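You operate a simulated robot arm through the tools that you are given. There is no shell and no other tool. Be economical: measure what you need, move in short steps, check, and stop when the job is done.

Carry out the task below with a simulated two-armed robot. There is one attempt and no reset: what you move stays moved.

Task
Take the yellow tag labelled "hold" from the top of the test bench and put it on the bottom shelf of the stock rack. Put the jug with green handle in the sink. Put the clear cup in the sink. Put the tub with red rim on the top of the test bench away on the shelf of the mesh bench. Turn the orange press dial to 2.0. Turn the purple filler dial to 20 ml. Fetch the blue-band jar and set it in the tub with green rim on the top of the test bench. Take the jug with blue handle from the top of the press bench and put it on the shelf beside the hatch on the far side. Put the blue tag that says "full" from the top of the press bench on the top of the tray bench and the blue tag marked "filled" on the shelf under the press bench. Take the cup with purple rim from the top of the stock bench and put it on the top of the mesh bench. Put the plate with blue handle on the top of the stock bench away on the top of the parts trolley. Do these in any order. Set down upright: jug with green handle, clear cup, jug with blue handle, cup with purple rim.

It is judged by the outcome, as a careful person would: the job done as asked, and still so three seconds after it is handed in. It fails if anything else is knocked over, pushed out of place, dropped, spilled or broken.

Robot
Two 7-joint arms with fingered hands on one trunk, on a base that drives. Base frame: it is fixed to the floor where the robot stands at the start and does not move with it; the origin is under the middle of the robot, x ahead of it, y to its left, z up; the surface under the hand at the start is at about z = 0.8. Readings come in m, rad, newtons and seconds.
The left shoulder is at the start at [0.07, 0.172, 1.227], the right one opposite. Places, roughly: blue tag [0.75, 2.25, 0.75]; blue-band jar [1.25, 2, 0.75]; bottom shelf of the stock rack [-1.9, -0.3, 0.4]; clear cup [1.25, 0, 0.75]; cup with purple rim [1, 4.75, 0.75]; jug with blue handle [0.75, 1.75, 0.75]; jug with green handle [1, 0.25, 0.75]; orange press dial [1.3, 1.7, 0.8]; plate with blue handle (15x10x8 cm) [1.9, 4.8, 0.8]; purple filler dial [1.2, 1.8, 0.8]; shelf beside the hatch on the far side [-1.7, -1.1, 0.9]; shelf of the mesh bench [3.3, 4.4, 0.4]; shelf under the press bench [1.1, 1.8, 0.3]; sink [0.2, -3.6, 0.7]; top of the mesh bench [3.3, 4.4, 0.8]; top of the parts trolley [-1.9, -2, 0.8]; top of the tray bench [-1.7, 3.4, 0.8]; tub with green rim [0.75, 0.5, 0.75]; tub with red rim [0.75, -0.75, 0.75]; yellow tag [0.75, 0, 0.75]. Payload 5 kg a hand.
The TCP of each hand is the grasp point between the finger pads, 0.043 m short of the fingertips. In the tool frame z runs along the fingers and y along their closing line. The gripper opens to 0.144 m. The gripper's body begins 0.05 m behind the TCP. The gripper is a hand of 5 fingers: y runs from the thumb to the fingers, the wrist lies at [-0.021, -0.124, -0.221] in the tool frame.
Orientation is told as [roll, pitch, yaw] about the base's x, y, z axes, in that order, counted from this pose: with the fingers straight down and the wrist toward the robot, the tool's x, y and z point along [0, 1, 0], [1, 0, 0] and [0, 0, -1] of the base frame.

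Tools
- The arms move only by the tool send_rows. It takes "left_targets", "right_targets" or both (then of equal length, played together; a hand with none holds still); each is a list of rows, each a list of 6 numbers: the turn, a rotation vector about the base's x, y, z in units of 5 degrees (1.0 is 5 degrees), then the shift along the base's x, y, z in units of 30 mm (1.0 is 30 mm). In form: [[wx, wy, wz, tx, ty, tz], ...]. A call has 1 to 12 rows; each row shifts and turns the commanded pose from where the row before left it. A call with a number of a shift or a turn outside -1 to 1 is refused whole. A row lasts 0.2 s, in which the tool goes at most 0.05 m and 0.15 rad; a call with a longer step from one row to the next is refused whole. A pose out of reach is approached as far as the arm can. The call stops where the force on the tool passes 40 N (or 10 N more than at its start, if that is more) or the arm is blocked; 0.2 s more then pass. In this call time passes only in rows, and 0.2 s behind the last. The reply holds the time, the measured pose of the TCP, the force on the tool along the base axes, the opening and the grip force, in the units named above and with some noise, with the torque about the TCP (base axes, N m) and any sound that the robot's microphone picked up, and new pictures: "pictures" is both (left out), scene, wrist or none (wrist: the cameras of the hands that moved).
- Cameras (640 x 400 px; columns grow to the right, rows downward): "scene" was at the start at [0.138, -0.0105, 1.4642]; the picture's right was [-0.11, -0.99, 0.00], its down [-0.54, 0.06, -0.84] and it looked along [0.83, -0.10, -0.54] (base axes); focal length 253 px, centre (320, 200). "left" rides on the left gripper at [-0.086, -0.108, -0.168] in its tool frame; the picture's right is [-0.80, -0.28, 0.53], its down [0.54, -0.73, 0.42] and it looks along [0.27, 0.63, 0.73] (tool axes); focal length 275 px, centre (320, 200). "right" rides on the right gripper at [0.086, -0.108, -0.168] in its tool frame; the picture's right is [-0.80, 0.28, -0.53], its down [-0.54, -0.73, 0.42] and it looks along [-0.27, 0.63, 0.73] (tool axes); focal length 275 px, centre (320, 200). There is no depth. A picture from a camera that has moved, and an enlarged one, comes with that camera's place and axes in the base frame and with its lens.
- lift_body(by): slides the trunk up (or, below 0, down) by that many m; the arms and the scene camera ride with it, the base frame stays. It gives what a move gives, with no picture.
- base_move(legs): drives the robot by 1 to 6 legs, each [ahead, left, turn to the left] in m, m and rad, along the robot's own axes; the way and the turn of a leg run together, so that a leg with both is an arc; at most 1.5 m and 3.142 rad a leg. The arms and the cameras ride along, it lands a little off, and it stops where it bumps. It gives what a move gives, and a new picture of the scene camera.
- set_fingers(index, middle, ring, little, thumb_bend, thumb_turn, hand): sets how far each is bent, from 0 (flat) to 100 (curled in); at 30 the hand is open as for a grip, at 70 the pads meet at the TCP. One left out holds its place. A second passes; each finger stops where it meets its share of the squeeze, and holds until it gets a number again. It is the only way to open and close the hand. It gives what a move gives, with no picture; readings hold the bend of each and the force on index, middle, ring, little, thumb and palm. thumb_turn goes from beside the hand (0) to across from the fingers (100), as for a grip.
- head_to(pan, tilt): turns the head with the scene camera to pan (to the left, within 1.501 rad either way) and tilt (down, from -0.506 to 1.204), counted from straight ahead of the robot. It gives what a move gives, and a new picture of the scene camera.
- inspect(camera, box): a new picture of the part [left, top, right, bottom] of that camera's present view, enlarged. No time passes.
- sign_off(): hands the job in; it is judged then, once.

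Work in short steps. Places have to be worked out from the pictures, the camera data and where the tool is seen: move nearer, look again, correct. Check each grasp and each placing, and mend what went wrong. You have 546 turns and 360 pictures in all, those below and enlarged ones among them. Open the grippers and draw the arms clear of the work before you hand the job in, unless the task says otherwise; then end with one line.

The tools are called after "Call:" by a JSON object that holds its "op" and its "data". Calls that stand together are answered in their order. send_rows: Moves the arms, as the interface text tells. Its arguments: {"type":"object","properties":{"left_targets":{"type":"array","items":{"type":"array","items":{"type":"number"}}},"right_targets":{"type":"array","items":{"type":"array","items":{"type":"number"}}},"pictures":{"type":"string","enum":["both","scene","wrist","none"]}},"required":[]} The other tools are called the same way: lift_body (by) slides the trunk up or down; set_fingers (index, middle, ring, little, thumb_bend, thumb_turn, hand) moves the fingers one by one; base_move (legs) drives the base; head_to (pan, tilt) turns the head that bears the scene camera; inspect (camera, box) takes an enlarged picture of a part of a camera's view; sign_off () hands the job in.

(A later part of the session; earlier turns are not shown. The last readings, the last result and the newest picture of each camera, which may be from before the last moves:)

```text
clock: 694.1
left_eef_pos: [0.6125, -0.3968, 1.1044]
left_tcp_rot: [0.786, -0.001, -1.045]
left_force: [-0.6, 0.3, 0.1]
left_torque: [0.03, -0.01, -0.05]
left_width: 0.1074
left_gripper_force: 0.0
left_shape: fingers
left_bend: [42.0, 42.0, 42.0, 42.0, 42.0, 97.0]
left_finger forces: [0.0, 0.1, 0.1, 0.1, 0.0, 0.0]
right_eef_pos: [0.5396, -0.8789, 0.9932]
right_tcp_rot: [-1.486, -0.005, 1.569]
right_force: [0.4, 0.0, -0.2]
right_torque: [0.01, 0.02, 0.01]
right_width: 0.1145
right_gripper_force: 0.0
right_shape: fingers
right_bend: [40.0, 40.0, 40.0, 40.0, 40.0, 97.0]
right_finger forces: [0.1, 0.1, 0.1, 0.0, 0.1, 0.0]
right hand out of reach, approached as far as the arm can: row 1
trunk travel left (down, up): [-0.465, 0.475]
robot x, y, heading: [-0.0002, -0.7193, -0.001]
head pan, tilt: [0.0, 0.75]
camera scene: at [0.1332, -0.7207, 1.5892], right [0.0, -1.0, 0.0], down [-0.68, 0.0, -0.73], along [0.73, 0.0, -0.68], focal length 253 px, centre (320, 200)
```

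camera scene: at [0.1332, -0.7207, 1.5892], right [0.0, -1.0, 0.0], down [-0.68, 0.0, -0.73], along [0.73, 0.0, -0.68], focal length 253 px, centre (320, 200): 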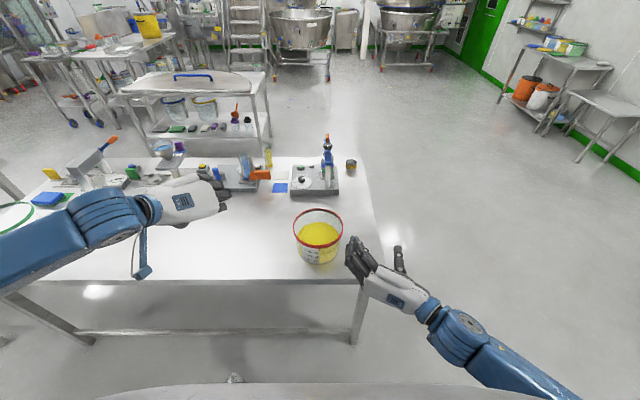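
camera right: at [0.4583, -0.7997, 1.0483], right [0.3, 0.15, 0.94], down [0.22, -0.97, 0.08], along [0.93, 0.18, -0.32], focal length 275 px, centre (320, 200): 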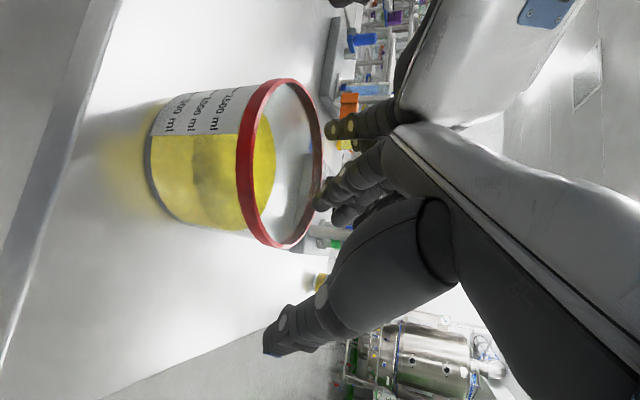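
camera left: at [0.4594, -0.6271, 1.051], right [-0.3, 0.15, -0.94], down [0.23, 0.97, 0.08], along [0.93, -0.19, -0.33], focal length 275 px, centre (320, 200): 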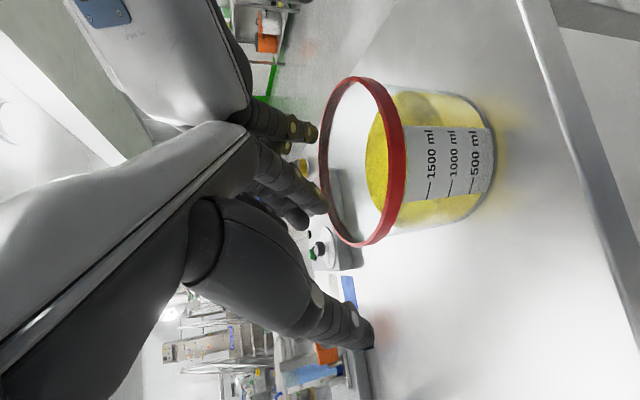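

The right hand is horizontal, fingers forward. I open it wide, back the base 10 cm, and bring the hand to tub height in front of it.

Call:
{"op": "set_fingers", "data": {"hand": "right", "index": 10, "middle": 10, "ring": 10, "little": 10, "thumb_bend": 10, "thumb_turn": 98}}

Call:
{"op": "base_move", "data": {"legs": [[-0.12, 0, 0]]}}

Call:
{"op": "send_rows", "data": {"right_targets": [[0, 0, 0, 0.2, 0.8, -0.6], [0, 0, 0, 0.2, 0.8, -0.6], [0, 0, 0, 0.2, 0.8, -0.6], [0, 0, 0, 0.2, 0.8, -0.6], [0, 0, 0, 0.2, 0.8, -0.6], [0, 0, 0, 0.2, 0.8, -0.6], [0, 0, 0, 0.2, 0.7, -0.6], [0, 0, 0, 0, 0, -0.5]]}}

```text
clock: 695.1
left_eef_pos: [0.6115, -0.3969, 1.1033]
left_tcp_rot: [0.785, -0.001, -1.045]
left_force: [-0.1, -0.7, 0.6]
left_torque: [-0.02, -0.01, -0.01]
left_width: 0.1073
left_gripper_force: 0.0
left_shape: fingers
left_bend: [42.0, 42.0, 42.0, 42.0, 42.0, 97.0]
left_finger forces: [0.0, 0.0, 0.1, 0.1, 0.0, 0.1]
right_eef_pos: [0.5394, -0.8787, 0.9935]
right_tcp_rot: [-1.485, -0.005, 1.569]
right_force: [1.0, -0.9, -0.3]
right_torque: [-0.01, 0.0, -0.02]
right_width: 0.2117
right_gripper_force: 0.1
right_shape: fingers
right_bend: [10.0, 10.0, 10.0, 10.0, 10.0, 94.0]
right_finger forces: [0.1, 0.0, 0.0, 0.0, 0.1, 0.1]
trunk travel left (down, up): [-0.465, 0.475]
robot x, y, heading: [-0.0012, -0.7238, 0.0]
head pan, tilt: [0.0, 0.75]
```

```text
clock: 696.3
left_eef_pos: [0.496, -0.3978, 1.104]
left_tcp_rot: [0.783, -0.002, -1.044]
left_force: [-0.6, -0.3, -0.4]
left_torque: [-0.01, 0.0, 0.03]
left_width: 0.1072
left_gripper_force: 0.1
left_shape: fingers
left_bend: [42.0, 42.0, 42.0, 42.0, 42.0, 97.0]
left_finger forces: [0.0, 0.0, 0.0, 0.0, 0.0, 0.0]
right_eef_pos: [0.4222, -0.879, 0.9925]
right_tcp_rot: [-1.485, -0.008, 1.57]
right_force: [0.4, 0.7, -0.3]
right_torque: [0.02, 0.04, 0.02]
right_width: 0.2117
right_gripper_force: 0.0
right_shape: fingers
right_bend: [10.0, 10.0, 10.0, 10.0, 10.0, 94.0]
right_finger forces: [0.0, 0.0, 0.0, 0.0, 0.1, 0.0]
trunk travel left (down, up): [-0.465, 0.475]
robot x, y, heading: [-0.1137, -0.722, 0.0]
head pan, tilt: [0.0, 0.75]
camera scene: at [0.017, -0.7207, 1.5889], right [0.0, -1.0, 0.0], down [-0.68, 0.0, -0.73], along [0.73, 0.0, -0.68], focal length 253 px, centre (320, 200)
```

scene: 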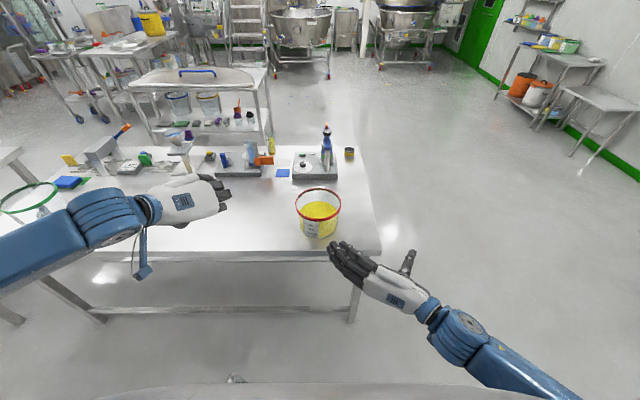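

```text
clock: 698.1
left_eef_pos: [0.495, -0.3972, 1.105]
left_tcp_rot: [0.785, -0.002, -1.045]
left_force: [-0.3, -0.2, 0.1]
left_torque: [0.01, 0.01, -0.01]
left_width: 0.1074
left_gripper_force: 0.0
left_shape: fingers
left_bend: [42.0, 42.0, 42.0, 42.0, 42.0, 97.0]
left_finger forces: [0.0, 0.1, 0.0, 0.0, 0.1, 0.1]
right_eef_pos: [0.4647, -0.7145, 0.8521]
right_tcp_rot: [-1.486, -0.005, 1.568]
right_force: [-0.2, 0.2, 0.6]
right_torque: [0.02, 0.04, 0.01]
right_width: 0.2119
right_gripper_force: 0.1
right_shape: fingers
right_bend: [10.0, 10.0, 10.0, 10.0, 10.0, 94.0]
right_finger forces: [0.1, 0.0, 0.0, 0.0, 0.0, 0.0]
trunk travel left (down, up): [-0.465, 0.475]
robot x, y, heading: [-0.1135, -0.7208, 0.001]
head pan, tilt: [0.0, 0.75]
camera scene: at [0.0159, -0.7211, 1.5891], right [0.0, -1.0, 0.0], down [-0.68, 0.0, -0.73], along [0.73, 0.0, -0.68], focal length 253 px, centre (320, 200)
camera right: at [0.2905, -0.822, 0.7801], right [-0.46, 0.28, 0.84], down [0.47, -0.73, 0.5], along [0.75, 0.62, 0.21], focal length 275 px, centre (320, 200)
```

scene: 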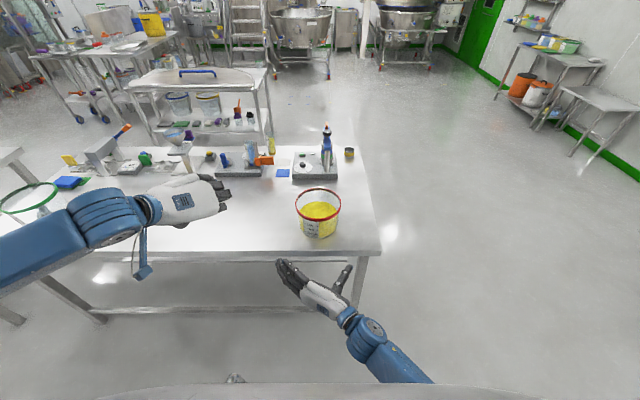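
right: 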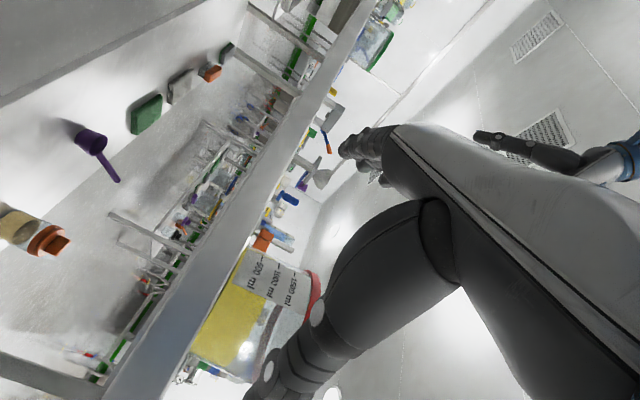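

Centred in front of the tub. I raise 8 mm and move forward around it.

Call:
{"op": "send_rows", "data": {"right_targets": [[0, 0, 0, 0.5, 0, 0.3], [0, 0, 0, 0.8, 0, 0], [0, 0, 0, 0.8, 0, 0], [0, 0, 0, 0.8, 0, 0], [0, 0, 0, 0.8, 0, 0]], "pictures": "none"}}

Call:
{"op": "inspect", "data": {"camera": "scene", "box": [240, 170, 400, 300]}}

```text
clock: 699.3
left_eef_pos: [0.4964, -0.3972, 1.1037]
left_tcp_rot: [0.784, -0.002, -1.046]
left_force: [0.7, 0.6, 0.6]
left_torque: [0.02, 0.02, 0.02]
left_width: 0.1072
left_gripper_force: 0.1
left_shape: fingers
left_bend: [42.0, 42.0, 42.0, 42.0, 42.0, 97.0]
left_finger forces: [0.0, 0.0, 0.0, 0.0, 0.1, 0.1]
right_eef_pos: [0.5752, -0.7136, 0.8624]
right_tcp_rot: [-1.483, -0.006, 1.569]
right_force: [0.5, 0.6, -0.1]
right_torque: [0.0, -0.02, 0.03]
right_width: 0.2121
right_gripper_force: 0.2
right_shape: fingers
right_bend: [10.0, 10.0, 10.0, 10.0, 10.0, 94.0]
right_finger forces: [0.0, 0.0, 0.1, 0.0, 0.0, 0.0]
trunk travel left (down, up): [-0.465, 0.475]
robot x, y, heading: [-0.117, -0.7231, -0.001]
head pan, tilt: [0.0, 0.75]
```

```text
3.08 times, centred on (320, 235) of scene
camera zoom: at [0.0176, -0.7205, 1.5889], right [0.0, -1.0, 0.0], down [-0.68, 0.0, -0.73], along [0.73, 0.0, -0.68], focal length 779 px, centre (320, 92)
```

zoom: 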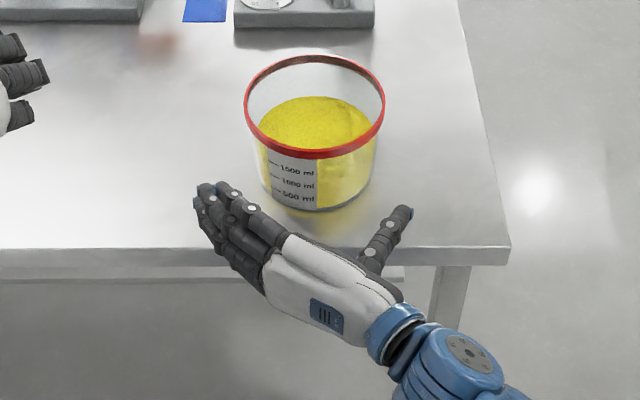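

Alignment is good. Forward 10 cm more until the palm nearly touches.

Call:
{"op": "send_rows", "data": {"right_targets": [[0, 0, 0, 0.8, 0, 0], [0, 0, 0, 0.8, 0, 0], [0, 0, 0, 0.8, 0, 0], [0, 0, 0, 0.6, 0, 0], [0, 0, 0, 0.4, 0, 0]], "pictures": "none"}}

Call:
{"op": "inspect", "data": {"camera": "scene", "box": [240, 170, 400, 300]}}

```text
clock: 700.5
left_eef_pos: [0.4959, -0.3972, 1.104]
left_tcp_rot: [0.785, -0.001, -1.045]
left_force: [0.0, 0.2, -0.8]
left_torque: [0.02, -0.01, -0.01]
left_width: 0.107
left_gripper_force: 0.1
left_shape: fingers
left_bend: [42.0, 42.0, 42.0, 42.0, 42.0, 97.0]
left_finger forces: [0.0, 0.1, 0.1, 0.0, 0.0, 0.0]
right_eef_pos: [0.6767, -0.7143, 0.861]
right_tcp_rot: [-1.485, -0.005, 1.569]
right_force: [0.2, -0.5, -0.7]
right_torque: [0.02, -0.02, 0.03]
right_width: 0.2119
right_gripper_force: 0.0
right_shape: fingers
right_bend: [10.0, 10.0, 10.0, 10.0, 10.0, 94.0]
right_finger forces: [0.1, 0.0, 0.1, 0.0, 0.0, 0.0]
trunk travel left (down, up): [-0.465, 0.475]
robot x, y, heading: [-0.1151, -0.7217, 0.0]
head pan, tilt: [0.0, 0.75]
```

```text
3.08 times, centred on (320, 235) of scene
camera zoom: at [0.0167, -0.7206, 1.589], right [0.0, -1.0, 0.0], down [-0.68, 0.0, -0.73], along [0.73, 0.0, -0.68], focal length 779 px, centre (320, 92)
```

zoom: 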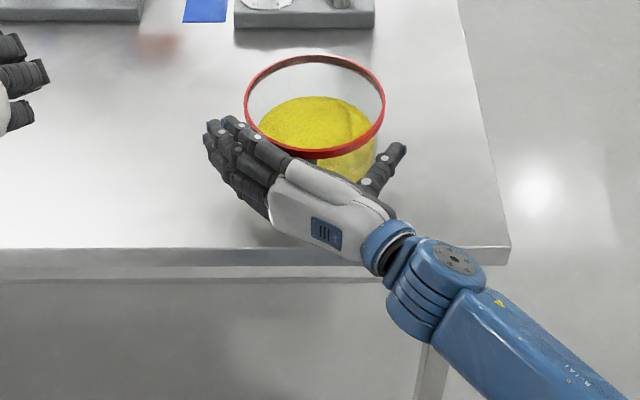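

Call:
{"op": "send_rows", "data": {"right_targets": [[0, 0, 0, 0.25, 0, 0], [0, 0, 0, 0.25, 0, 0]], "pictures": "none"}}

Call:
{"op": "set_fingers", "data": {"hand": "right", "index": 35, "middle": 35, "ring": 35, "little": 35, "thumb_bend": 35}}

Call:
{"op": "set_fingers", "data": {"hand": "right", "index": 60, "middle": 60, "ring": 60, "little": 60, "thumb_bend": 60}}

Call:
{"op": "inspect", "data": {"camera": "scene", "box": [240, 170, 400, 300]}}

```text
clock: 701.1
left_eef_pos: [0.4956, -0.3961, 1.103]
left_tcp_rot: [0.785, -0.002, -1.046]
left_force: [0.5, 0.2, -0.1]
left_torque: [-0.03, 0.03, -0.02]
left_width: 0.1074
left_gripper_force: 0.1
left_shape: fingers
left_bend: [42.0, 42.0, 42.0, 42.0, 42.0, 97.0]
left_finger forces: [0.0, 0.0, 0.1, 0.1, 0.0, 0.1]
right_eef_pos: [0.6933, -0.7145, 0.8606]
right_tcp_rot: [-1.483, -0.005, 1.569]
right_force: [-0.2, 0.2, -0.2]
right_torque: [0.02, -0.01, -0.02]
right_width: 0.212
right_gripper_force: 0.0
right_shape: fingers
right_bend: [10.0, 10.0, 10.0, 10.0, 10.0, 94.0]
right_finger forces: [0.1, 0.0, 0.0, 0.0, 0.4, 0.0]
trunk travel left (down, up): [-0.465, 0.475]
robot x, y, heading: [-0.1159, -0.7225, 0.001]
head pan, tilt: [0.0, 0.75]
```

```text
clock: 702.1
left_eef_pos: [0.4949, -0.3969, 1.1037]
left_tcp_rot: [0.787, -0.003, -1.046]
left_force: [0.2, 0.6, -0.3]
left_torque: [-0.01, -0.01, 0.04]
left_width: 0.1073
left_gripper_force: 0.2
left_shape: fingers
left_bend: [42.0, 42.0, 42.0, 42.0, 42.0, 97.0]
left_finger forces: [0.0, 0.1, 0.1, 0.0, 0.1, 0.0]
right_eef_pos: [0.6918, -0.7152, 0.8616]
right_tcp_rot: [-1.484, -0.004, 1.571]
right_force: [0.2, 3.2, 4.5]
right_torque: [-0.64, -0.08, 0.12]
right_width: 0.1804
right_gripper_force: 37.1
right_shape: fingers
right_bend: [26.0, 32.0, 29.0, 27.0, 17.0, 94.0]
right_finger forces: [11.4, 5.8, 8.3, 14.3, 33.9, 0.0]
trunk travel left (down, up): [-0.465, 0.475]
robot x, y, heading: [-0.1157, -0.7227, -0.003]
head pan, tilt: [0.0, 0.75]
```

```text
clock: 703.1
left_eef_pos: [0.4944, -0.3974, 1.1034]
left_tcp_rot: [0.784, -0.001, -1.045]
left_force: [-0.2, 0.1, -0.1]
left_torque: [0.04, -0.03, 0.01]
left_width: 0.1072
left_gripper_force: 0.0
left_shape: fingers
left_bend: [42.0, 42.0, 42.0, 42.0, 42.0, 97.0]
left_finger forces: [0.0, 0.0, 0.0, 0.0, 0.1, 0.0]
right_eef_pos: [0.6919, -0.7141, 0.86]
right_tcp_rot: [-1.485, -0.005, 1.569]
right_force: [-1.1, 1.8, 4.1]
right_torque: [-0.62, 0.36, -0.09]
right_width: 0.1753
right_gripper_force: 40.5
right_shape: fingers
right_bend: [26.0, 36.0, 34.0, 60.0, 7.0, 94.0]
right_finger forces: [13.2, 11.2, 15.0, 2.9, 37.8, 0.0]
trunk travel left (down, up): [-0.465, 0.475]
robot x, y, heading: [-0.1166, -0.722, 0.002]
head pan, tilt: [0.0, 0.75]
```

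```text
3.08 times, centred on (320, 235) of scene
camera zoom: at [0.0159, -0.7203, 1.5891], right [0.0, -1.0, 0.0], down [-0.68, 0.0, -0.73], along [0.73, 0.0, -0.68], focal length 779 px, centre (320, 92)
```

zoom: 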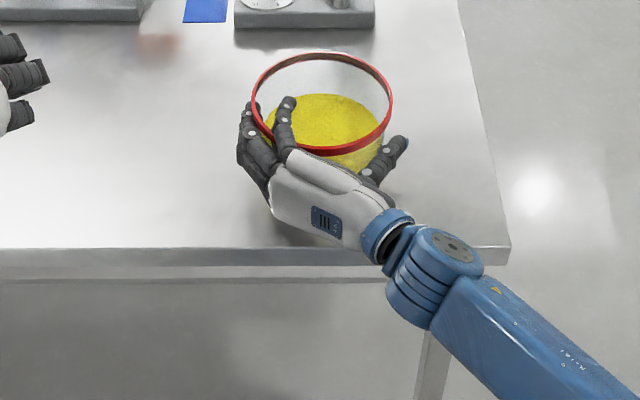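

The little finger slipped over the rim and the thumb was pushed back. I open, recentre 1 cm lower and toward the tub, and regrip more gently.

Call:
{"op": "set_fingers", "data": {"hand": "right", "index": 10, "middle": 10, "ring": 10, "little": 8, "thumb_bend": 10}}

Call:
{"op": "send_rows", "data": {"right_targets": [[0, 0, 0, 0, -0.25, -0.3], [0, 0, 0, 0.2, 0, -0.2]], "pictures": "none"}}

Call:
{"op": "set_fingers", "data": {"hand": "right", "index": 24, "middle": 26, "ring": 26, "little": 26, "thumb_bend": 30}}

Call:
{"op": "inspect", "data": {"camera": "scene", "box": [240, 170, 400, 300]}}

```text
clock: 704.1
left_eef_pos: [0.4958, -0.3976, 1.1034]
left_tcp_rot: [0.786, -0.002, -1.046]
left_force: [-0.2, 0.5, 0.2]
left_torque: [-0.02, 0.0, -0.04]
left_width: 0.1073
left_gripper_force: 0.1
left_shape: fingers
left_bend: [42.0, 42.0, 42.0, 42.0, 42.0, 97.0]
left_finger forces: [0.0, 0.0, 0.1, 0.0, 0.1, 0.1]
right_eef_pos: [0.6928, -0.7144, 0.8609]
right_tcp_rot: [-1.486, -0.006, 1.57]
right_force: [-0.3, -0.7, 0.6]
right_torque: [-0.02, 0.02, -0.01]
right_width: 0.2119
right_gripper_force: 0.0
right_shape: fingers
right_bend: [10.0, 10.0, 10.0, 8.0, 10.0, 96.0]
right_finger forces: [0.1, 0.1, 0.0, 0.0, 0.1, 0.1]
trunk travel left (down, up): [-0.465, 0.475]
robot x, y, heading: [-0.1148, -0.7208, -0.001]
head pan, tilt: [0.0, 0.75]
```

```text
clock: 704.7
left_eef_pos: [0.4935, -0.3971, 1.1047]
left_tcp_rot: [0.786, -0.002, -1.045]
left_force: [-0.1, 0.6, -0.1]
left_torque: [0.01, 0.0, 0.0]
left_width: 0.1072
left_gripper_force: 0.0
left_shape: fingers
left_bend: [42.0, 42.0, 42.0, 42.0, 42.0, 97.0]
left_finger forces: [0.0, 0.1, 0.1, 0.1, 0.0, 0.0]
right_eef_pos: [0.6969, -0.7198, 0.8491]
right_tcp_rot: [-1.489, -0.008, 1.572]
right_force: [-4.7, 2.5, 9.7]
right_torque: [0.88, -0.27, 0.51]
right_width: 0.2126
right_gripper_force: 4.9
right_shape: fingers
right_bend: [10.0, 10.0, 10.0, 6.0, 10.0, 96.0]
right_finger forces: [0.7, 0.0, 1.1, 8.5, 0.0, 0.1]
trunk travel left (down, up): [-0.465, 0.475]
robot x, y, heading: [-0.1145, -0.7226, -0.001]
head pan, tilt: [0.0, 0.75]
```

```text
clock: 705.7
left_eef_pos: [0.4946, -0.3976, 1.1045]
left_tcp_rot: [0.783, -0.003, -1.046]
left_force: [-0.6, -0.6, 0.1]
left_torque: [0.01, -0.01, 0.03]
left_width: 0.1074
left_gripper_force: 0.1
left_shape: fingers
left_bend: [42.0, 42.0, 42.0, 42.0, 42.0, 97.0]
left_finger forces: [0.0, 0.0, 0.0, 0.0, 0.0, 0.1]
right_eef_pos: [0.6972, -0.7226, 0.8457]
right_tcp_rot: [-1.485, -0.006, 1.569]
right_force: [-0.6, -0.4, -1.2]
right_torque: [-0.01, 0.01, -0.03]
right_width: 0.1634
right_gripper_force: 0.1
right_shape: fingers
right_bend: [24.0, 26.0, 26.0, 26.0, 30.0, 96.0]
right_finger forces: [0.1, 0.0, 0.0, 0.0, 0.0, 0.0]
trunk travel left (down, up): [-0.465, 0.475]
robot x, y, heading: [-0.1142, -0.7189, 0.0]
head pan, tilt: [0.0, 0.75]
```

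```text
3.08 times, centred on (320, 235) of scene
camera zoom: at [0.0167, -0.7209, 1.589], right [0.0, -1.0, 0.0], down [-0.68, 0.0, -0.73], along [0.73, 0.0, -0.68], focal length 779 px, centre (320, 92)
```

zoom: 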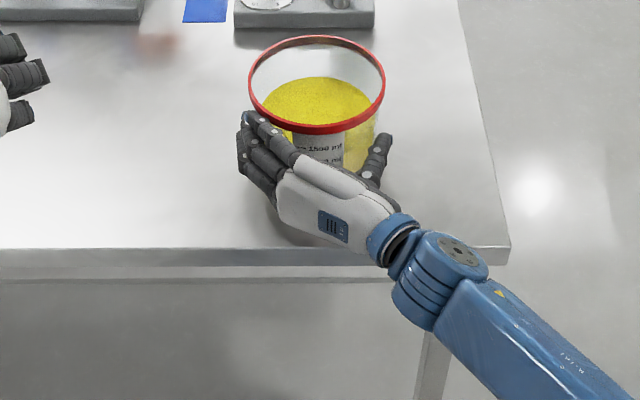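

The tub slid forward a little (centre now ≈[0.744, -0.717]). I open and advance until the palm touches it.

Call:
{"op": "set_fingers", "data": {"hand": "right", "index": 8, "middle": 8, "ring": 8, "little": 8, "thumb_bend": 8}}

Call:
{"op": "send_rows", "data": {"right_targets": [[0, 0, 0, 0.5, 0.2, 0], [0, 0, 0, 0.5, 0, 0], [0, 0, 0, 0.4, 0, 0], [0, 0, 0, 0.3, 0, 0]], "pictures": "none"}}

Call:
{"op": "inspect", "data": {"camera": "scene", "box": [240, 170, 400, 300]}}

```text
clock: 706.7
left_eef_pos: [0.4958, -0.397, 1.1039]
left_tcp_rot: [0.785, -0.002, -1.045]
left_force: [0.2, 0.6, 0.8]
left_torque: [-0.01, -0.02, 0.01]
left_width: 0.1075
left_gripper_force: 0.0
left_shape: fingers
left_bend: [42.0, 42.0, 42.0, 42.0, 42.0, 97.0]
left_finger forces: [0.1, 0.0, 0.0, 0.0, 0.0, 0.0]
right_eef_pos: [0.6979, -0.7229, 0.8454]
right_tcp_rot: [-1.485, -0.006, 1.569]
right_force: [0.1, 0.2, -0.7]
right_torque: [-0.01, -0.02, 0.02]
right_width: 0.2172
right_gripper_force: 0.0
right_shape: fingers
right_bend: [8.0, 8.0, 8.0, 8.0, 8.0, 96.0]
right_finger forces: [0.0, 0.0, 0.0, 0.1, 0.0, 0.0]
trunk travel left (down, up): [-0.465, 0.475]
robot x, y, heading: [-0.1164, -0.7233, -0.002]
head pan, tilt: [0.0, 0.75]
```

```text
clock: 707.7
left_eef_pos: [0.4954, -0.3969, 1.1037]
left_tcp_rot: [0.781, -0.001, -1.047]
left_force: [-0.4, -0.1, 0.5]
left_torque: [-0.03, -0.02, 0.0]
left_width: 0.1071
left_gripper_force: 0.2
left_shape: fingers
left_bend: [42.0, 42.0, 42.0, 42.0, 42.0, 97.0]
left_finger forces: [0.0, 0.1, 0.0, 0.1, 0.1, 0.0]
right_eef_pos: [0.75, -0.716, 0.8448]
right_tcp_rot: [-1.485, -0.006, 1.567]
right_force: [-0.9, -1.1, -0.1]
right_torque: [-0.03, -0.05, 0.0]
right_width: 0.2179
right_gripper_force: 1.4
right_shape: fingers
right_bend: [8.0, 8.0, 8.0, 8.0, 7.0, 96.0]
right_finger forces: [0.0, 0.1, 0.0, 0.7, 1.5, 0.0]
trunk travel left (down, up): [-0.465, 0.475]
robot x, y, heading: [-0.1134, -0.7206, 0.0]
head pan, tilt: [0.0, 0.75]
```

```text
3.08 times, centred on (320, 235) of scene
camera zoom: at [0.0169, -0.7204, 1.589], right [0.0, -1.0, 0.0], down [-0.68, 0.0, -0.73], along [0.73, 0.0, -0.68], focal length 779 px, centre (320, 92)
```

zoom: 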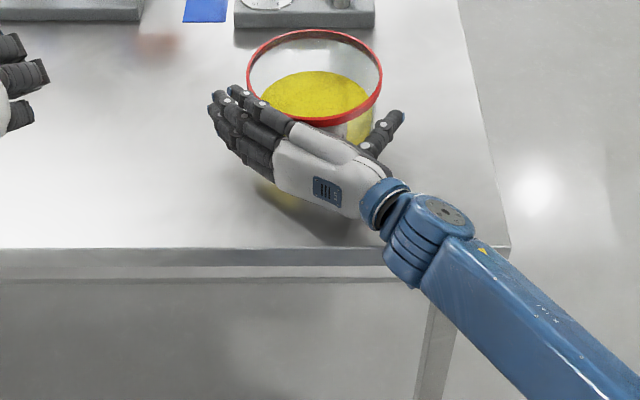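

The tub is nestled between thumb and fingers. I close moderately and read the forces.

Call:
{"op": "set_fingers", "data": {"hand": "right", "index": 32, "middle": 32, "ring": 32, "little": 30, "thumb_bend": 40}}

Call:
{"op": "inspect", "data": {"camera": "scene", "box": [240, 170, 400, 300]}}

```text
clock: 708.7
left_eef_pos: [0.495, -0.3978, 1.1042]
left_tcp_rot: [0.786, -0.002, -1.045]
left_force: [-0.3, -0.2, 0.4]
left_torque: [0.0, -0.01, -0.01]
left_width: 0.1072
left_gripper_force: 0.1
left_shape: fingers
left_bend: [42.0, 42.0, 42.0, 42.0, 42.0, 97.0]
left_finger forces: [0.1, 0.0, 0.0, 0.0, 0.1, 0.0]
right_eef_pos: [0.7493, -0.7146, 0.846]
right_tcp_rot: [-1.487, -0.005, 1.569]
right_force: [-0.6, 0.1, 3.2]
right_torque: [-0.7, -0.02, -0.07]
right_width: 0.167
right_gripper_force: 25.1
right_shape: fingers
right_bend: [27.0, 29.0, 30.0, 29.0, 29.0, 96.0]
right_finger forces: [14.1, 3.6, 3.1, 4.8, 25.8, 0.0]
trunk travel left (down, up): [-0.465, 0.475]
robot x, y, heading: [-0.118, -0.7202, -0.004]
head pan, tilt: [0.0, 0.75]
```

```text
3.08 times, centred on (320, 235) of scene
camera zoom: at [0.016, -0.7205, 1.5891], right [0.0, -1.0, 0.0], down [-0.68, 0.0, -0.73], along [0.73, 0.0, -0.68], focal length 779 px, centre (320, 92)
```

zoom: 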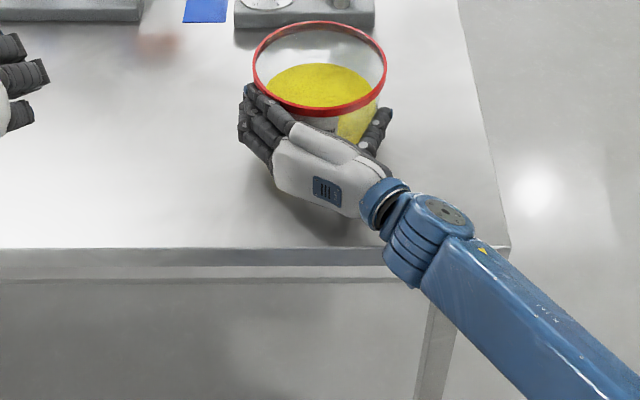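

Grip 25 N with the contact about at the diameter. I test with a small lift.

Call:
{"op": "send_rows", "data": {"right_targets": [[0, 0, 0, 0, 0, 0.2], [0, 0, 0, 0, 0, 0.3], [0, 0, 0, 0, 0, 0.3]], "pictures": "none"}}

Call:
{"op": "inspect", "data": {"camera": "scene", "box": [240, 150, 400, 280]}}

```text
clock: 709.5
left_eef_pos: [0.4943, -0.3964, 1.1034]
left_tcp_rot: [0.784, -0.003, -1.045]
left_force: [0.2, 0.0, -0.1]
left_torque: [-0.01, 0.04, -0.01]
left_width: 0.1075
left_gripper_force: 0.0
left_shape: fingers
left_bend: [42.0, 42.0, 42.0, 42.0, 42.0, 97.0]
left_finger forces: [0.1, 0.0, 0.0, 0.0, 0.1, 0.0]
right_eef_pos: [0.7486, -0.7161, 0.8689]
right_tcp_rot: [-1.484, -0.005, 1.568]
right_force: [0.4, 0.8, -6.9]
right_torque: [0.01, 0.22, -0.05]
right_width: 0.1668
right_gripper_force: 22.8
right_shape: fingers
right_bend: [27.0, 29.0, 30.0, 30.0, 30.0, 94.0]
right_finger forces: [16.7, 3.6, 2.0, 0.6, 23.0, 0.0]
trunk travel left (down, up): [-0.465, 0.475]
robot x, y, heading: [-0.1149, -0.7224, -0.011]
head pan, tilt: [0.0, 0.75]
```

```text
3.08 times, centred on (320, 215) of scene
camera zoom: at [0.0173, -0.7208, 1.5889], right [0.0, -1.0, 0.0], down [-0.68, 0.0, -0.73], along [0.73, 0.0, -0.68], focal length 779 px, centre (320, 154)
```

zoom: 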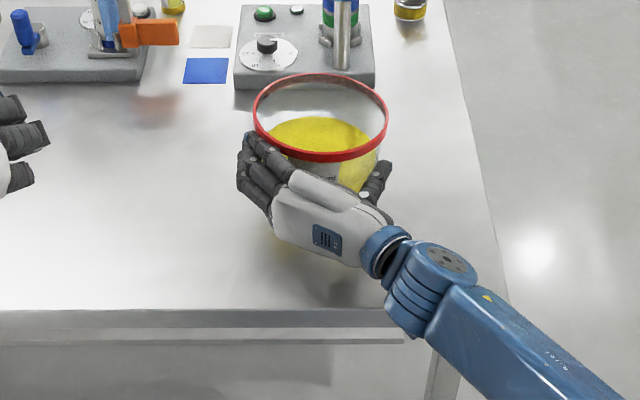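

It holds level at full weight. For a safer carry I'll add the left hand pinching the far rim. I set the tub back down lightly and reorient the left hand meanwhile.

Call:
{"op": "send_rows", "data": {"right_targets": [[0, 0, 0, 0, 0, -0.4], [0, 0, 0, 0, 0, -0.32], [0, 0, 0, 0, 0, 0], [0, 0, 0, 0, 0, 0], [0, 0, 0, 0, 0, 0], [0, 0, 0, 0, 0, 0], [0, 0, 0, 0, 0, 0], [0, 0, 0, 0, 0, 0], [0, 0, 0, 0, 0, 0]], "left_targets": [[-0.5, 0.87, 0, 0, 0, 0.5], [-0.5, 0.87, 0, 0, 0, 0.5], [-0.5, 0.87, 0, 0, 0, 0.5], [-0.5, 0.87, 0, 0.3, 0, 0.3], [-0.5, 0.87, 0, 0.5, 0, 0], [-0.5, 0.87, 0, 0.7, 0, 0], [-0.5, 0.87, 0, 0.7, 0, 0], [-0.5, 0.87, 0, 0.7, 0, 0], [-0.5, 0.87, 0, 0.7, 0, 0]], "pictures": "none"}}

Call:
{"op": "send_rows", "data": {"left_targets": [[0, 0, 1, 0.8, -0.6, 0.2], [0, 0, 1, 0.8, -0.6, 0.2], [0, 0, 1, 0.8, -0.7, 0.2], [0, 0, 1, 0.8, -0.8, 0.1], [0, 0, 1, 0.8, -0.8, 0], [0, 0, 1, 0.8, -0.9, 0], [0, 0, 1, 0.7, -0.9, 0], [0, 0, 1, 0.7, -0.9, 0], [0, 0, 1, 0.6, -0.9, 0], [0, 0, 1, 0, -0.9, 0], [0, 0, 1, 0, -0.9, 0], [0, 0, 1, 0, -0.9, 0]], "pictures": "scene"}}

```text
clock: 711.5
left_eef_pos: [0.6038, -0.3966, 1.1572]
left_tcp_rot: [-0.004, 0.003, -1.046]
left_force: [0.8, -0.5, 0.4]
left_torque: [-0.01, 0.03, -0.02]
left_width: 0.1076
left_gripper_force: 0.1
left_shape: fingers
left_bend: [42.0, 42.0, 42.0, 42.0, 42.0, 97.0]
left_finger forces: [0.1, 0.0, 0.0, 0.0, 0.0, 0.0]
right_eef_pos: [0.7489, -0.7171, 0.848]
right_tcp_rot: [-1.484, -0.006, 1.569]
right_force: [-1.0, 1.2, 2.3]
right_torque: [-0.49, -0.32, 0.01]
right_width: 0.1664
right_gripper_force: 24.3
right_shape: fingers
right_bend: [27.0, 29.0, 29.0, 29.0, 30.0, 96.0]
right_finger forces: [13.3, 4.1, 3.5, 4.6, 23.4, 0.1]
trunk travel left (down, up): [-0.465, 0.475]
robot x, y, heading: [-0.1154, -0.7189, -0.002]
head pan, tilt: [0.0, 0.75]
```

```text
clock: 714.1
left_eef_pos: [0.8075, -0.6925, 1.1797]
left_tcp_rot: [-0.003, 0.001, 0.004]
left_force: [0.2, -0.5, 0.6]
left_torque: [0.01, -0.02, 0.02]
left_width: 0.1073
left_gripper_force: 0.0
left_shape: fingers
left_bend: [42.0, 42.0, 42.0, 42.0, 42.0, 97.0]
left_finger forces: [0.0, 0.0, 0.0, 0.0, 0.1, 0.1]
right_eef_pos: [0.7482, -0.7161, 0.8486]
right_tcp_rot: [-1.486, -0.005, 1.57]
right_force: [0.6, -1.7, -0.6]
right_torque: [-0.5, -0.12, 0.06]
right_width: 0.1666
right_gripper_force: 23.4
right_shape: fingers
right_bend: [27.0, 29.0, 29.0, 29.0, 30.0, 95.0]
right_finger forces: [13.4, 3.6, 3.0, 3.7, 23.4, 0.0]
trunk travel left (down, up): [-0.465, 0.475]
robot x, y, heading: [-0.115, -0.7208, 0.002]
head pan, tilt: [0.0, 0.75]
camera scene: at [0.0168, -0.7232, 1.589], right [0.0, -1.0, 0.0], down [-0.68, 0.0, -0.73], along [0.73, 0.0, -0.68], focal length 253 px, centre (320, 200)
```

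scene: 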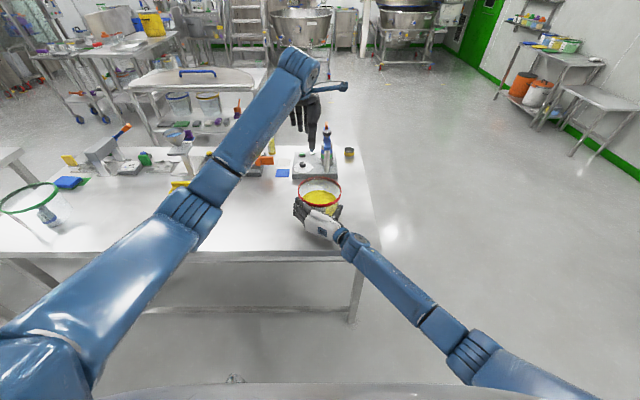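

I look through the left wrist camera to place the far-rim pinch.

Call:
{"op": "send_rows", "data": {"left_targets": [[0, 0, 0, 0.5, -0.3, -0.9], [0, 0, 0, 0.5, -0.3, -0.9], [0, 0, 0, 0.4, -0.2, -0.9], [0, 0, 0, 0.3, 0, -0.9]], "pictures": "wrist"}}

```text
clock: 715.1
left_eef_pos: [0.8585, -0.7156, 1.07]
left_tcp_rot: [-0.002, 0.0, 0.002]
left_force: [0.1, 0.8, 0.2]
left_torque: [0.01, 0.01, -0.03]
left_width: 0.1074
left_gripper_force: 0.0
left_shape: fingers
left_bend: [42.0, 42.0, 42.0, 42.0, 42.0, 97.0]
left_finger forces: [0.0, 0.0, 0.0, 0.1, 0.1, 0.0]
right_eef_pos: [0.7493, -0.7153, 0.8498]
right_tcp_rot: [-1.486, -0.006, 1.57]
right_force: [-1.6, 0.5, 0.9]
right_torque: [-0.45, -0.12, -0.02]
right_width: 0.1663
right_gripper_force: 24.2
right_shape: fingers
right_bend: [27.0, 29.0, 29.0, 29.0, 30.0, 95.0]
right_finger forces: [13.8, 3.5, 3.1, 3.9, 23.0, 0.0]
trunk travel left (down, up): [-0.465, 0.475]
robot x, y, heading: [-0.1164, -0.7251, -0.002]
head pan, tilt: [0.0, 0.75]
camera left: at [0.7527, -0.8015, 1.2386], right [-0.28, -0.8, -0.53], down [-0.73, 0.54, -0.42], along [0.62, 0.27, -0.73], focal length 275 px, centre (320, 200)
```

left: 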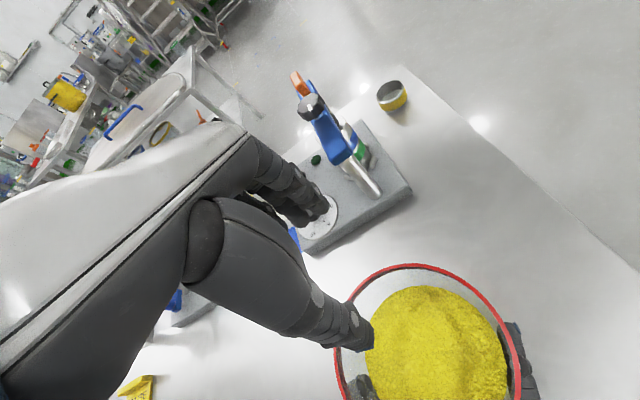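

Far rim is at about [0.866, -0.73]. I lower the left hand onto it.

Call:
{"op": "send_rows", "data": {"left_targets": [[0, 0, 0, 0.25, -0.45, -0.8], [0, 0, 0, 0, 0, -0.9], [0, 0, 0, 0, 0, -0.9], [0, 0, 0, 0, 0, -0.9], [0, 0, 0, 0, 0, -0.8], [0, 0, 0, 0, 0, -0.7]], "pictures": "wrist"}}

```text
clock: 716.5
left_eef_pos: [0.8655, -0.7299, 0.9209]
left_tcp_rot: [-0.003, 0.003, 0.003]
left_force: [1.1, 0.3, -0.1]
left_torque: [0.01, 0.0, -0.02]
left_width: 0.1074
left_gripper_force: 0.2
left_shape: fingers
left_bend: [42.0, 42.0, 42.0, 42.0, 42.0, 97.0]
left_finger forces: [0.0, 0.0, 0.1, 0.1, 0.0, 0.1]
right_eef_pos: [0.7486, -0.7155, 0.8484]
right_tcp_rot: [-1.485, -0.005, 1.571]
right_force: [0.4, 0.4, 0.1]
right_torque: [-0.44, -0.18, 0.04]
right_width: 0.1658
right_gripper_force: 23.5
right_shape: fingers
right_bend: [27.0, 29.0, 29.0, 29.0, 30.0, 95.0]
right_finger forces: [13.5, 3.5, 3.1, 3.9, 22.5, 0.0]
trunk travel left (down, up): [-0.465, 0.475]
robot x, y, heading: [-0.1135, -0.7201, -0.003]
head pan, tilt: [0.0, 0.75]
camera left: at [0.7593, -0.8144, 1.0888], right [-0.28, -0.8, -0.53], down [-0.73, 0.54, -0.42], along [0.62, 0.27, -0.73], focal length 275 px, centre (320, 200)
```

left: 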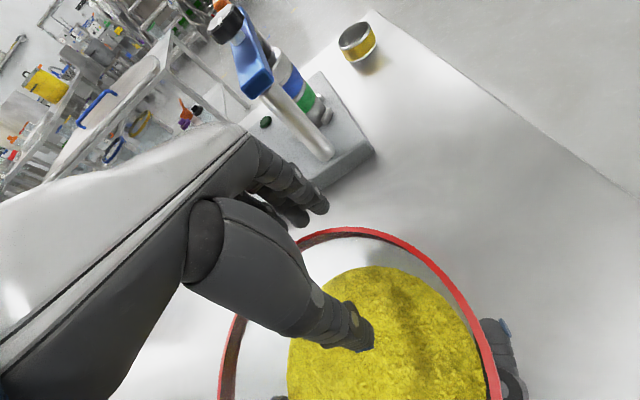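

Thumb is inside and fingers outside the far wall. I close the left pinch gently.

Call:
{"op": "set_fingers", "data": {"hand": "left", "index": 72, "middle": 72, "ring": 72, "little": 70, "thumb_bend": 72}}

Call:
{"op": "send_rows", "data": {"left_targets": [[0, 0, 0, 0, 0, 0.2], [0, 0, 0, 0, 0, 0.3], [0, 0, 0, 0, 0, 0.4], [0, 0, 0, 0, 0, 0.5]], "right_targets": [[0, 0, 0, 0, 0, 0.2], [0, 0, 0, 0, 0, 0.3], [0, 0, 0, 0, 0, 0.4], [0, 0, 0, 0, 0, 0.5]], "pictures": "scene"}}

Call:
{"op": "inspect", "data": {"camera": "left", "box": [0, 0, 640, 400]}}

```text
clock: 717.5
left_eef_pos: [0.8652, -0.7295, 0.9197]
left_tcp_rot: [-0.003, 0.003, 0.003]
left_force: [1.4, -0.8, 0.5]
left_torque: [-0.04, 0.0, -0.16]
left_width: 0.0055
left_gripper_force: 6.1
left_shape: fingers
left_bend: [72.0, 71.0, 72.0, 70.0, 70.0, 97.0]
left_finger forces: [2.3, 3.9, 1.0, 0.1, 5.8, 0.1]
right_eef_pos: [0.7482, -0.7156, 0.8488]
right_tcp_rot: [-1.486, -0.007, 1.57]
right_force: [-3.1, -0.4, 1.0]
right_torque: [-0.29, -0.34, 0.03]
right_width: 0.1662
right_gripper_force: 23.8
right_shape: fingers
right_bend: [27.0, 29.0, 29.0, 29.0, 30.0, 95.0]
right_finger forces: [13.0, 3.3, 2.9, 4.3, 22.8, 0.0]
trunk travel left (down, up): [-0.465, 0.475]
robot x, y, heading: [-0.1157, -0.7217, -0.003]
head pan, tilt: [0.0, 0.75]
```

```text
clock: 718.5
left_eef_pos: [0.8665, -0.7298, 0.9612]
left_tcp_rot: [-0.001, 0.004, 0.001]
left_force: [0.8, 0.7, -5.1]
left_torque: [0.03, -0.05, -0.11]
left_width: 0.0056
left_gripper_force: 6.0
left_shape: fingers
left_bend: [72.0, 71.0, 72.0, 70.0, 69.0, 97.0]
left_finger forces: [2.2, 3.3, 0.8, 0.0, 5.1, 0.0]
right_eef_pos: [0.7489, -0.7171, 0.8911]
right_tcp_rot: [-1.485, -0.002, 1.568]
right_force: [-1.1, -1.0, -2.2]
right_torque: [0.05, -0.39, -0.01]
right_width: 0.1661
right_gripper_force: 22.4
right_shape: fingers
right_bend: [27.0, 29.0, 30.0, 29.0, 30.0, 95.0]
right_finger forces: [13.2, 3.0, 2.4, 2.6, 22.2, 0.0]
trunk travel left (down, up): [-0.465, 0.475]
robot x, y, heading: [-0.1153, -0.7212, 0.001]
head pan, tilt: [0.0, 0.75]
camera scene: at [0.017, -0.7212, 1.5889], right [0.0, -1.0, 0.0], down [-0.68, 0.0, -0.73], along [0.73, 0.0, -0.68], focal length 253 px, centre (320, 200)
```

scene: 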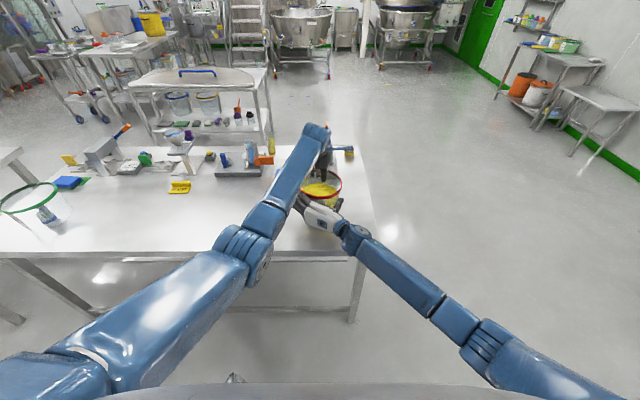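

```text
1.00 times, centred on (320, 200) of left (not enlarged: the box is as wide or as high as the picture)
camera zoom: at [0.7598, -0.8147, 1.1302], right [-0.28, -0.8, -0.53], down [-0.73, 0.54, -0.42], along [0.62, 0.27, -0.73], focal length 275 px, centre (320, 200)
```

zoom: 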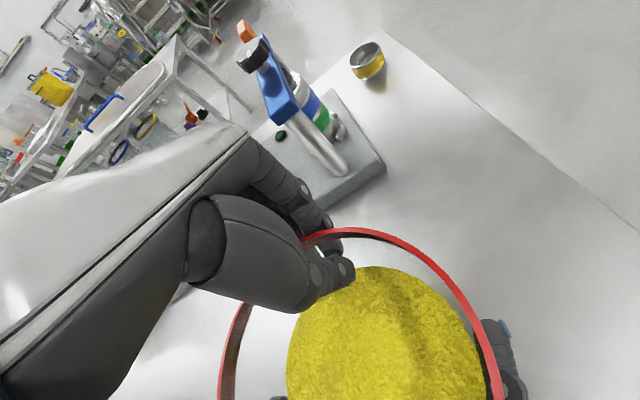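

Both hands share the load (left pinch carries 5 N of it) and the tub is level. I firm the left pinch, raise both together, then start the drive.

Call:
{"op": "set_fingers", "data": {"hand": "left", "index": 78, "middle": 78, "ring": 78, "little": 74, "thumb_bend": 76}}

Call:
{"op": "send_rows", "data": {"left_targets": [[0, 0, 0, 0, 0, 0.5], [0, 0, 0, 0, 0, 0.7], [0, 0, 0, 0, 0, 0.8], [0, 0, 0, 0, 0, 0.8], [0, 0, 0, 0, 0, 0.8], [0, 0, 0, 0, 0, 0.8], [0, 0, 0, 0, 0, 0.6]], "right_targets": [[0, 0, 0, 0, 0, 0.5], [0, 0, 0, 0, 0, 0.7], [0, 0, 0, 0, 0, 0.8], [0, 0, 0, 0, 0, 0.8], [0, 0, 0, 0, 0, 0.8], [0, 0, 0, 0, 0, 0.8], [0, 0, 0, 0, 0, 0.6]], "pictures": "none"}}

Call:
{"op": "base_move", "data": {"legs": [[-0.2, 0, 0]]}}

Call:
{"op": "inspect", "data": {"camera": "scene", "box": [240, 130, 400, 260]}}

```text
clock: 719.5
left_eef_pos: [0.8675, -0.7278, 0.9626]
left_tcp_rot: [-0.005, 0.002, 0.001]
left_force: [9.1, 1.7, -4.1]
left_torque: [-0.21, -0.06, -0.63]
left_width: 0.0045
left_gripper_force: 23.1
left_shape: fingers
left_bend: [74.0, 73.0, 74.0, 74.0, 70.0, 97.0]
left_finger forces: [8.2, 10.2, 9.3, 0.1, 18.3, 0.0]
right_eef_pos: [0.7496, -0.7146, 0.8903]
right_tcp_rot: [-1.482, -0.005, 1.569]
right_force: [-9.5, -2.1, -2.8]
right_torque: [0.37, -0.72, 0.22]
right_width: 0.1662
right_gripper_force: 23.3
right_shape: fingers
right_bend: [27.0, 29.0, 30.0, 29.0, 30.0, 94.0]
right_finger forces: [12.7, 3.2, 2.1, 4.7, 23.4, 0.0]
trunk travel left (down, up): [-0.465, 0.475]
robot x, y, heading: [-0.1164, -0.7204, -0.005]
head pan, tilt: [0.0, 0.75]
```

```text
clock: 721.1
left_eef_pos: [0.867, -0.7289, 1.112]
left_tcp_rot: [-0.003, 0.001, 0.002]
left_force: [16.4, 0.7, -1.0]
left_torque: [-0.19, -0.33, -0.66]
left_width: 0.0044
left_gripper_force: 25.8
left_shape: fingers
left_bend: [74.0, 73.0, 74.0, 74.0, 71.0, 97.0]
left_finger forces: [10.2, 12.9, 10.6, 0.0, 16.2, 0.1]
right_eef_pos: [0.7501, -0.7159, 1.0411]
right_tcp_rot: [-1.483, -0.007, 1.57]
right_force: [-18.7, 0.9, -7.8]
right_torque: [0.21, -0.73, 0.42]
right_width: 0.166
right_gripper_force: 25.5
right_shape: fingers
right_bend: [27.0, 29.0, 30.0, 29.0, 30.0, 94.0]
right_finger forces: [14.9, 3.7, 2.6, 5.3, 24.3, 0.0]
trunk travel left (down, up): [-0.465, 0.475]
robot x, y, heading: [-0.1156, -0.7198, -0.0]
head pan, tilt: [0.0, 0.75]
```

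```text
clock: 722.7
left_eef_pos: [0.6708, -0.7256, 1.1088]
left_tcp_rot: [-0.003, 0.004, 0.006]
left_force: [18.1, -0.9, 0.8]
left_torque: [-0.22, -0.34, -0.66]
left_width: 0.0044
left_gripper_force: 25.5
left_shape: fingers
left_bend: [74.0, 73.0, 74.0, 74.0, 71.0, 97.0]
left_finger forces: [10.6, 13.3, 10.7, 0.0, 15.8, 0.1]
right_eef_pos: [0.5542, -0.7127, 1.0402]
right_tcp_rot: [-1.482, -0.005, 1.571]
right_force: [-18.8, 0.9, -8.8]
right_torque: [0.12, -0.63, 0.61]
right_width: 0.1663
right_gripper_force: 26.0
right_shape: fingers
right_bend: [27.0, 29.0, 30.0, 29.0, 30.0, 94.0]
right_finger forces: [16.1, 3.9, 3.0, 5.3, 23.7, 0.0]
trunk travel left (down, up): [-0.465, 0.475]
robot x, y, heading: [-0.3137, -0.7189, 0.004]
head pan, tilt: [0.0, 0.75]
camera scene: at [-0.1769, -0.7205, 1.5886], right [0.0, -1.0, 0.0], down [-0.68, 0.0, -0.73], along [0.73, 0.0, -0.68], focal length 253 px, centre (320, 200)
```

scene: 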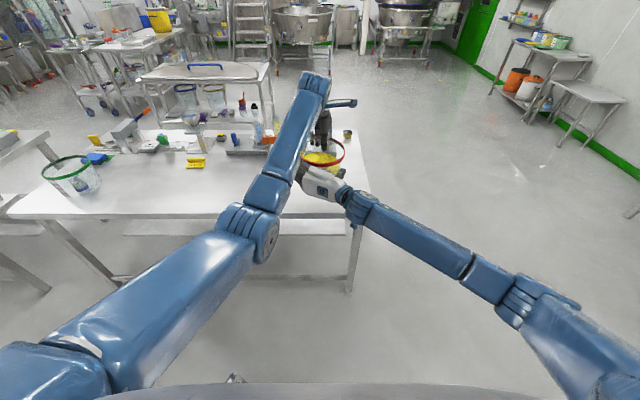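

```text
3.08 times, centred on (320, 195) of scene
camera zoom: at [-0.1769, -0.7205, 1.5886], right [0.0, -1.0, 0.0], down [-0.68, 0.0, -0.73], along [0.73, 0.0, -0.68], focal length 779 px, centre (320, 215)
```

zoom: 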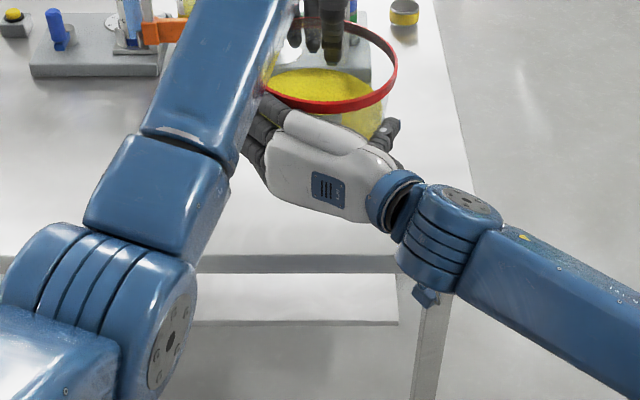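

Holding well (slight squeeze toward the right palm, level). I continue: strafe north in steps.

Call:
{"op": "base_move", "data": {"legs": [[0, 1.4, 0], [0, 1.4, 0], [0, 1.35, 0]]}}

Call:
{"op": "base_move", "data": {"legs": [[1.4, 0, 0], [1.4, 0, 0], [0.98, 0, 0]]}}

```text
clock: 742.5
left_eef_pos: [0.6138, 3.4387, 1.1113]
left_tcp_rot: [-0.001, 0.003, 0.035]
left_force: [17.0, 1.2, 0.9]
left_torque: [-0.13, -0.29, -0.68]
left_width: 0.0044
left_gripper_force: 25.1
left_shape: fingers
left_bend: [75.0, 73.0, 74.0, 74.0, 71.0, 97.0]
left_finger forces: [10.4, 12.8, 11.0, 0.1, 16.3, 0.0]
right_eef_pos: [0.4974, 3.4486, 1.0392]
right_tcp_rot: [-1.484, -0.004, 1.602]
right_force: [-17.2, 0.6, -7.9]
right_torque: [0.19, -0.64, 0.49]
right_width: 0.1662
right_gripper_force: 25.5
right_shape: fingers
right_bend: [27.0, 29.0, 30.0, 29.0, 30.0, 94.0]
right_finger forces: [15.2, 3.8, 2.7, 5.5, 23.7, 0.0]
trunk travel left (down, up): [-0.465, 0.475]
robot x, y, heading: [-0.3667, 3.4196, 0.028]
head pan, tilt: [0.0, 0.75]
camera scene: at [-0.2348, 3.4198, 1.5889], right [0.03, -1.0, 0.0], down [-0.68, -0.02, -0.73], along [0.73, 0.02, -0.68], focal length 253 px, centre (320, 200)
```

scene: 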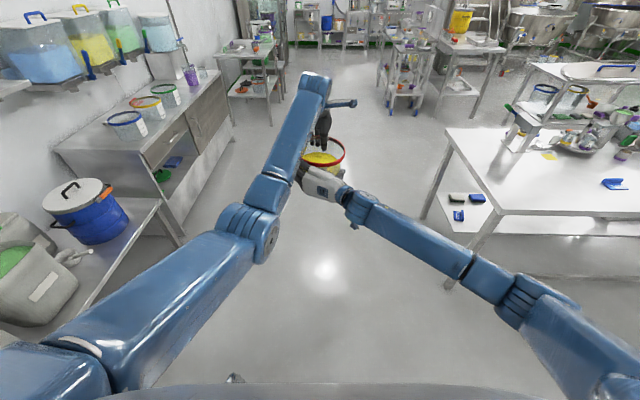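

```text
clock: 760.8
left_eef_pos: [4.3988, 3.5934, 1.1114]
left_tcp_rot: [-0.004, 0.002, 0.043]
left_force: [17.5, 1.2, 0.1]
left_torque: [-0.14, -0.3, -0.65]
left_width: 0.0043
left_gripper_force: 25.7
left_shape: fingers
left_bend: [75.0, 73.0, 75.0, 74.0, 71.0, 97.0]
left_finger forces: [10.4, 12.1, 11.4, 0.1, 16.8, 0.0]
right_eef_pos: [4.2815, 3.601, 1.0406]
right_tcp_rot: [-1.482, -0.006, 1.612]
right_force: [-17.1, -0.2, -6.6]
right_torque: [0.18, -0.67, 0.46]
right_width: 0.166
right_gripper_force: 25.2
right_shape: fingers
right_bend: [27.0, 29.0, 30.0, 29.0, 30.0, 94.0]
right_finger forces: [14.7, 3.5, 2.5, 5.6, 23.9, 0.0]
trunk travel left (down, up): [-0.465, 0.475]
robot x, y, heading: [3.4174, 3.5628, 0.041]
head pan, tilt: [0.0, 0.75]
camera scene: at [3.5496, 3.5655, 1.5889], right [0.04, -1.0, 0.0], down [-0.68, -0.03, -0.73], along [0.73, 0.03, -0.68], focal length 253 px, centre (320, 200)
```

scene: 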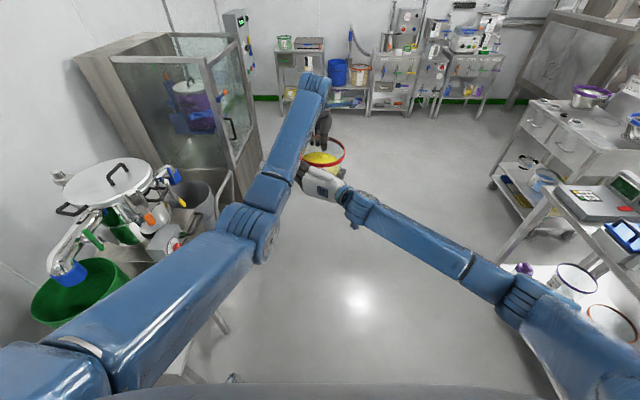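

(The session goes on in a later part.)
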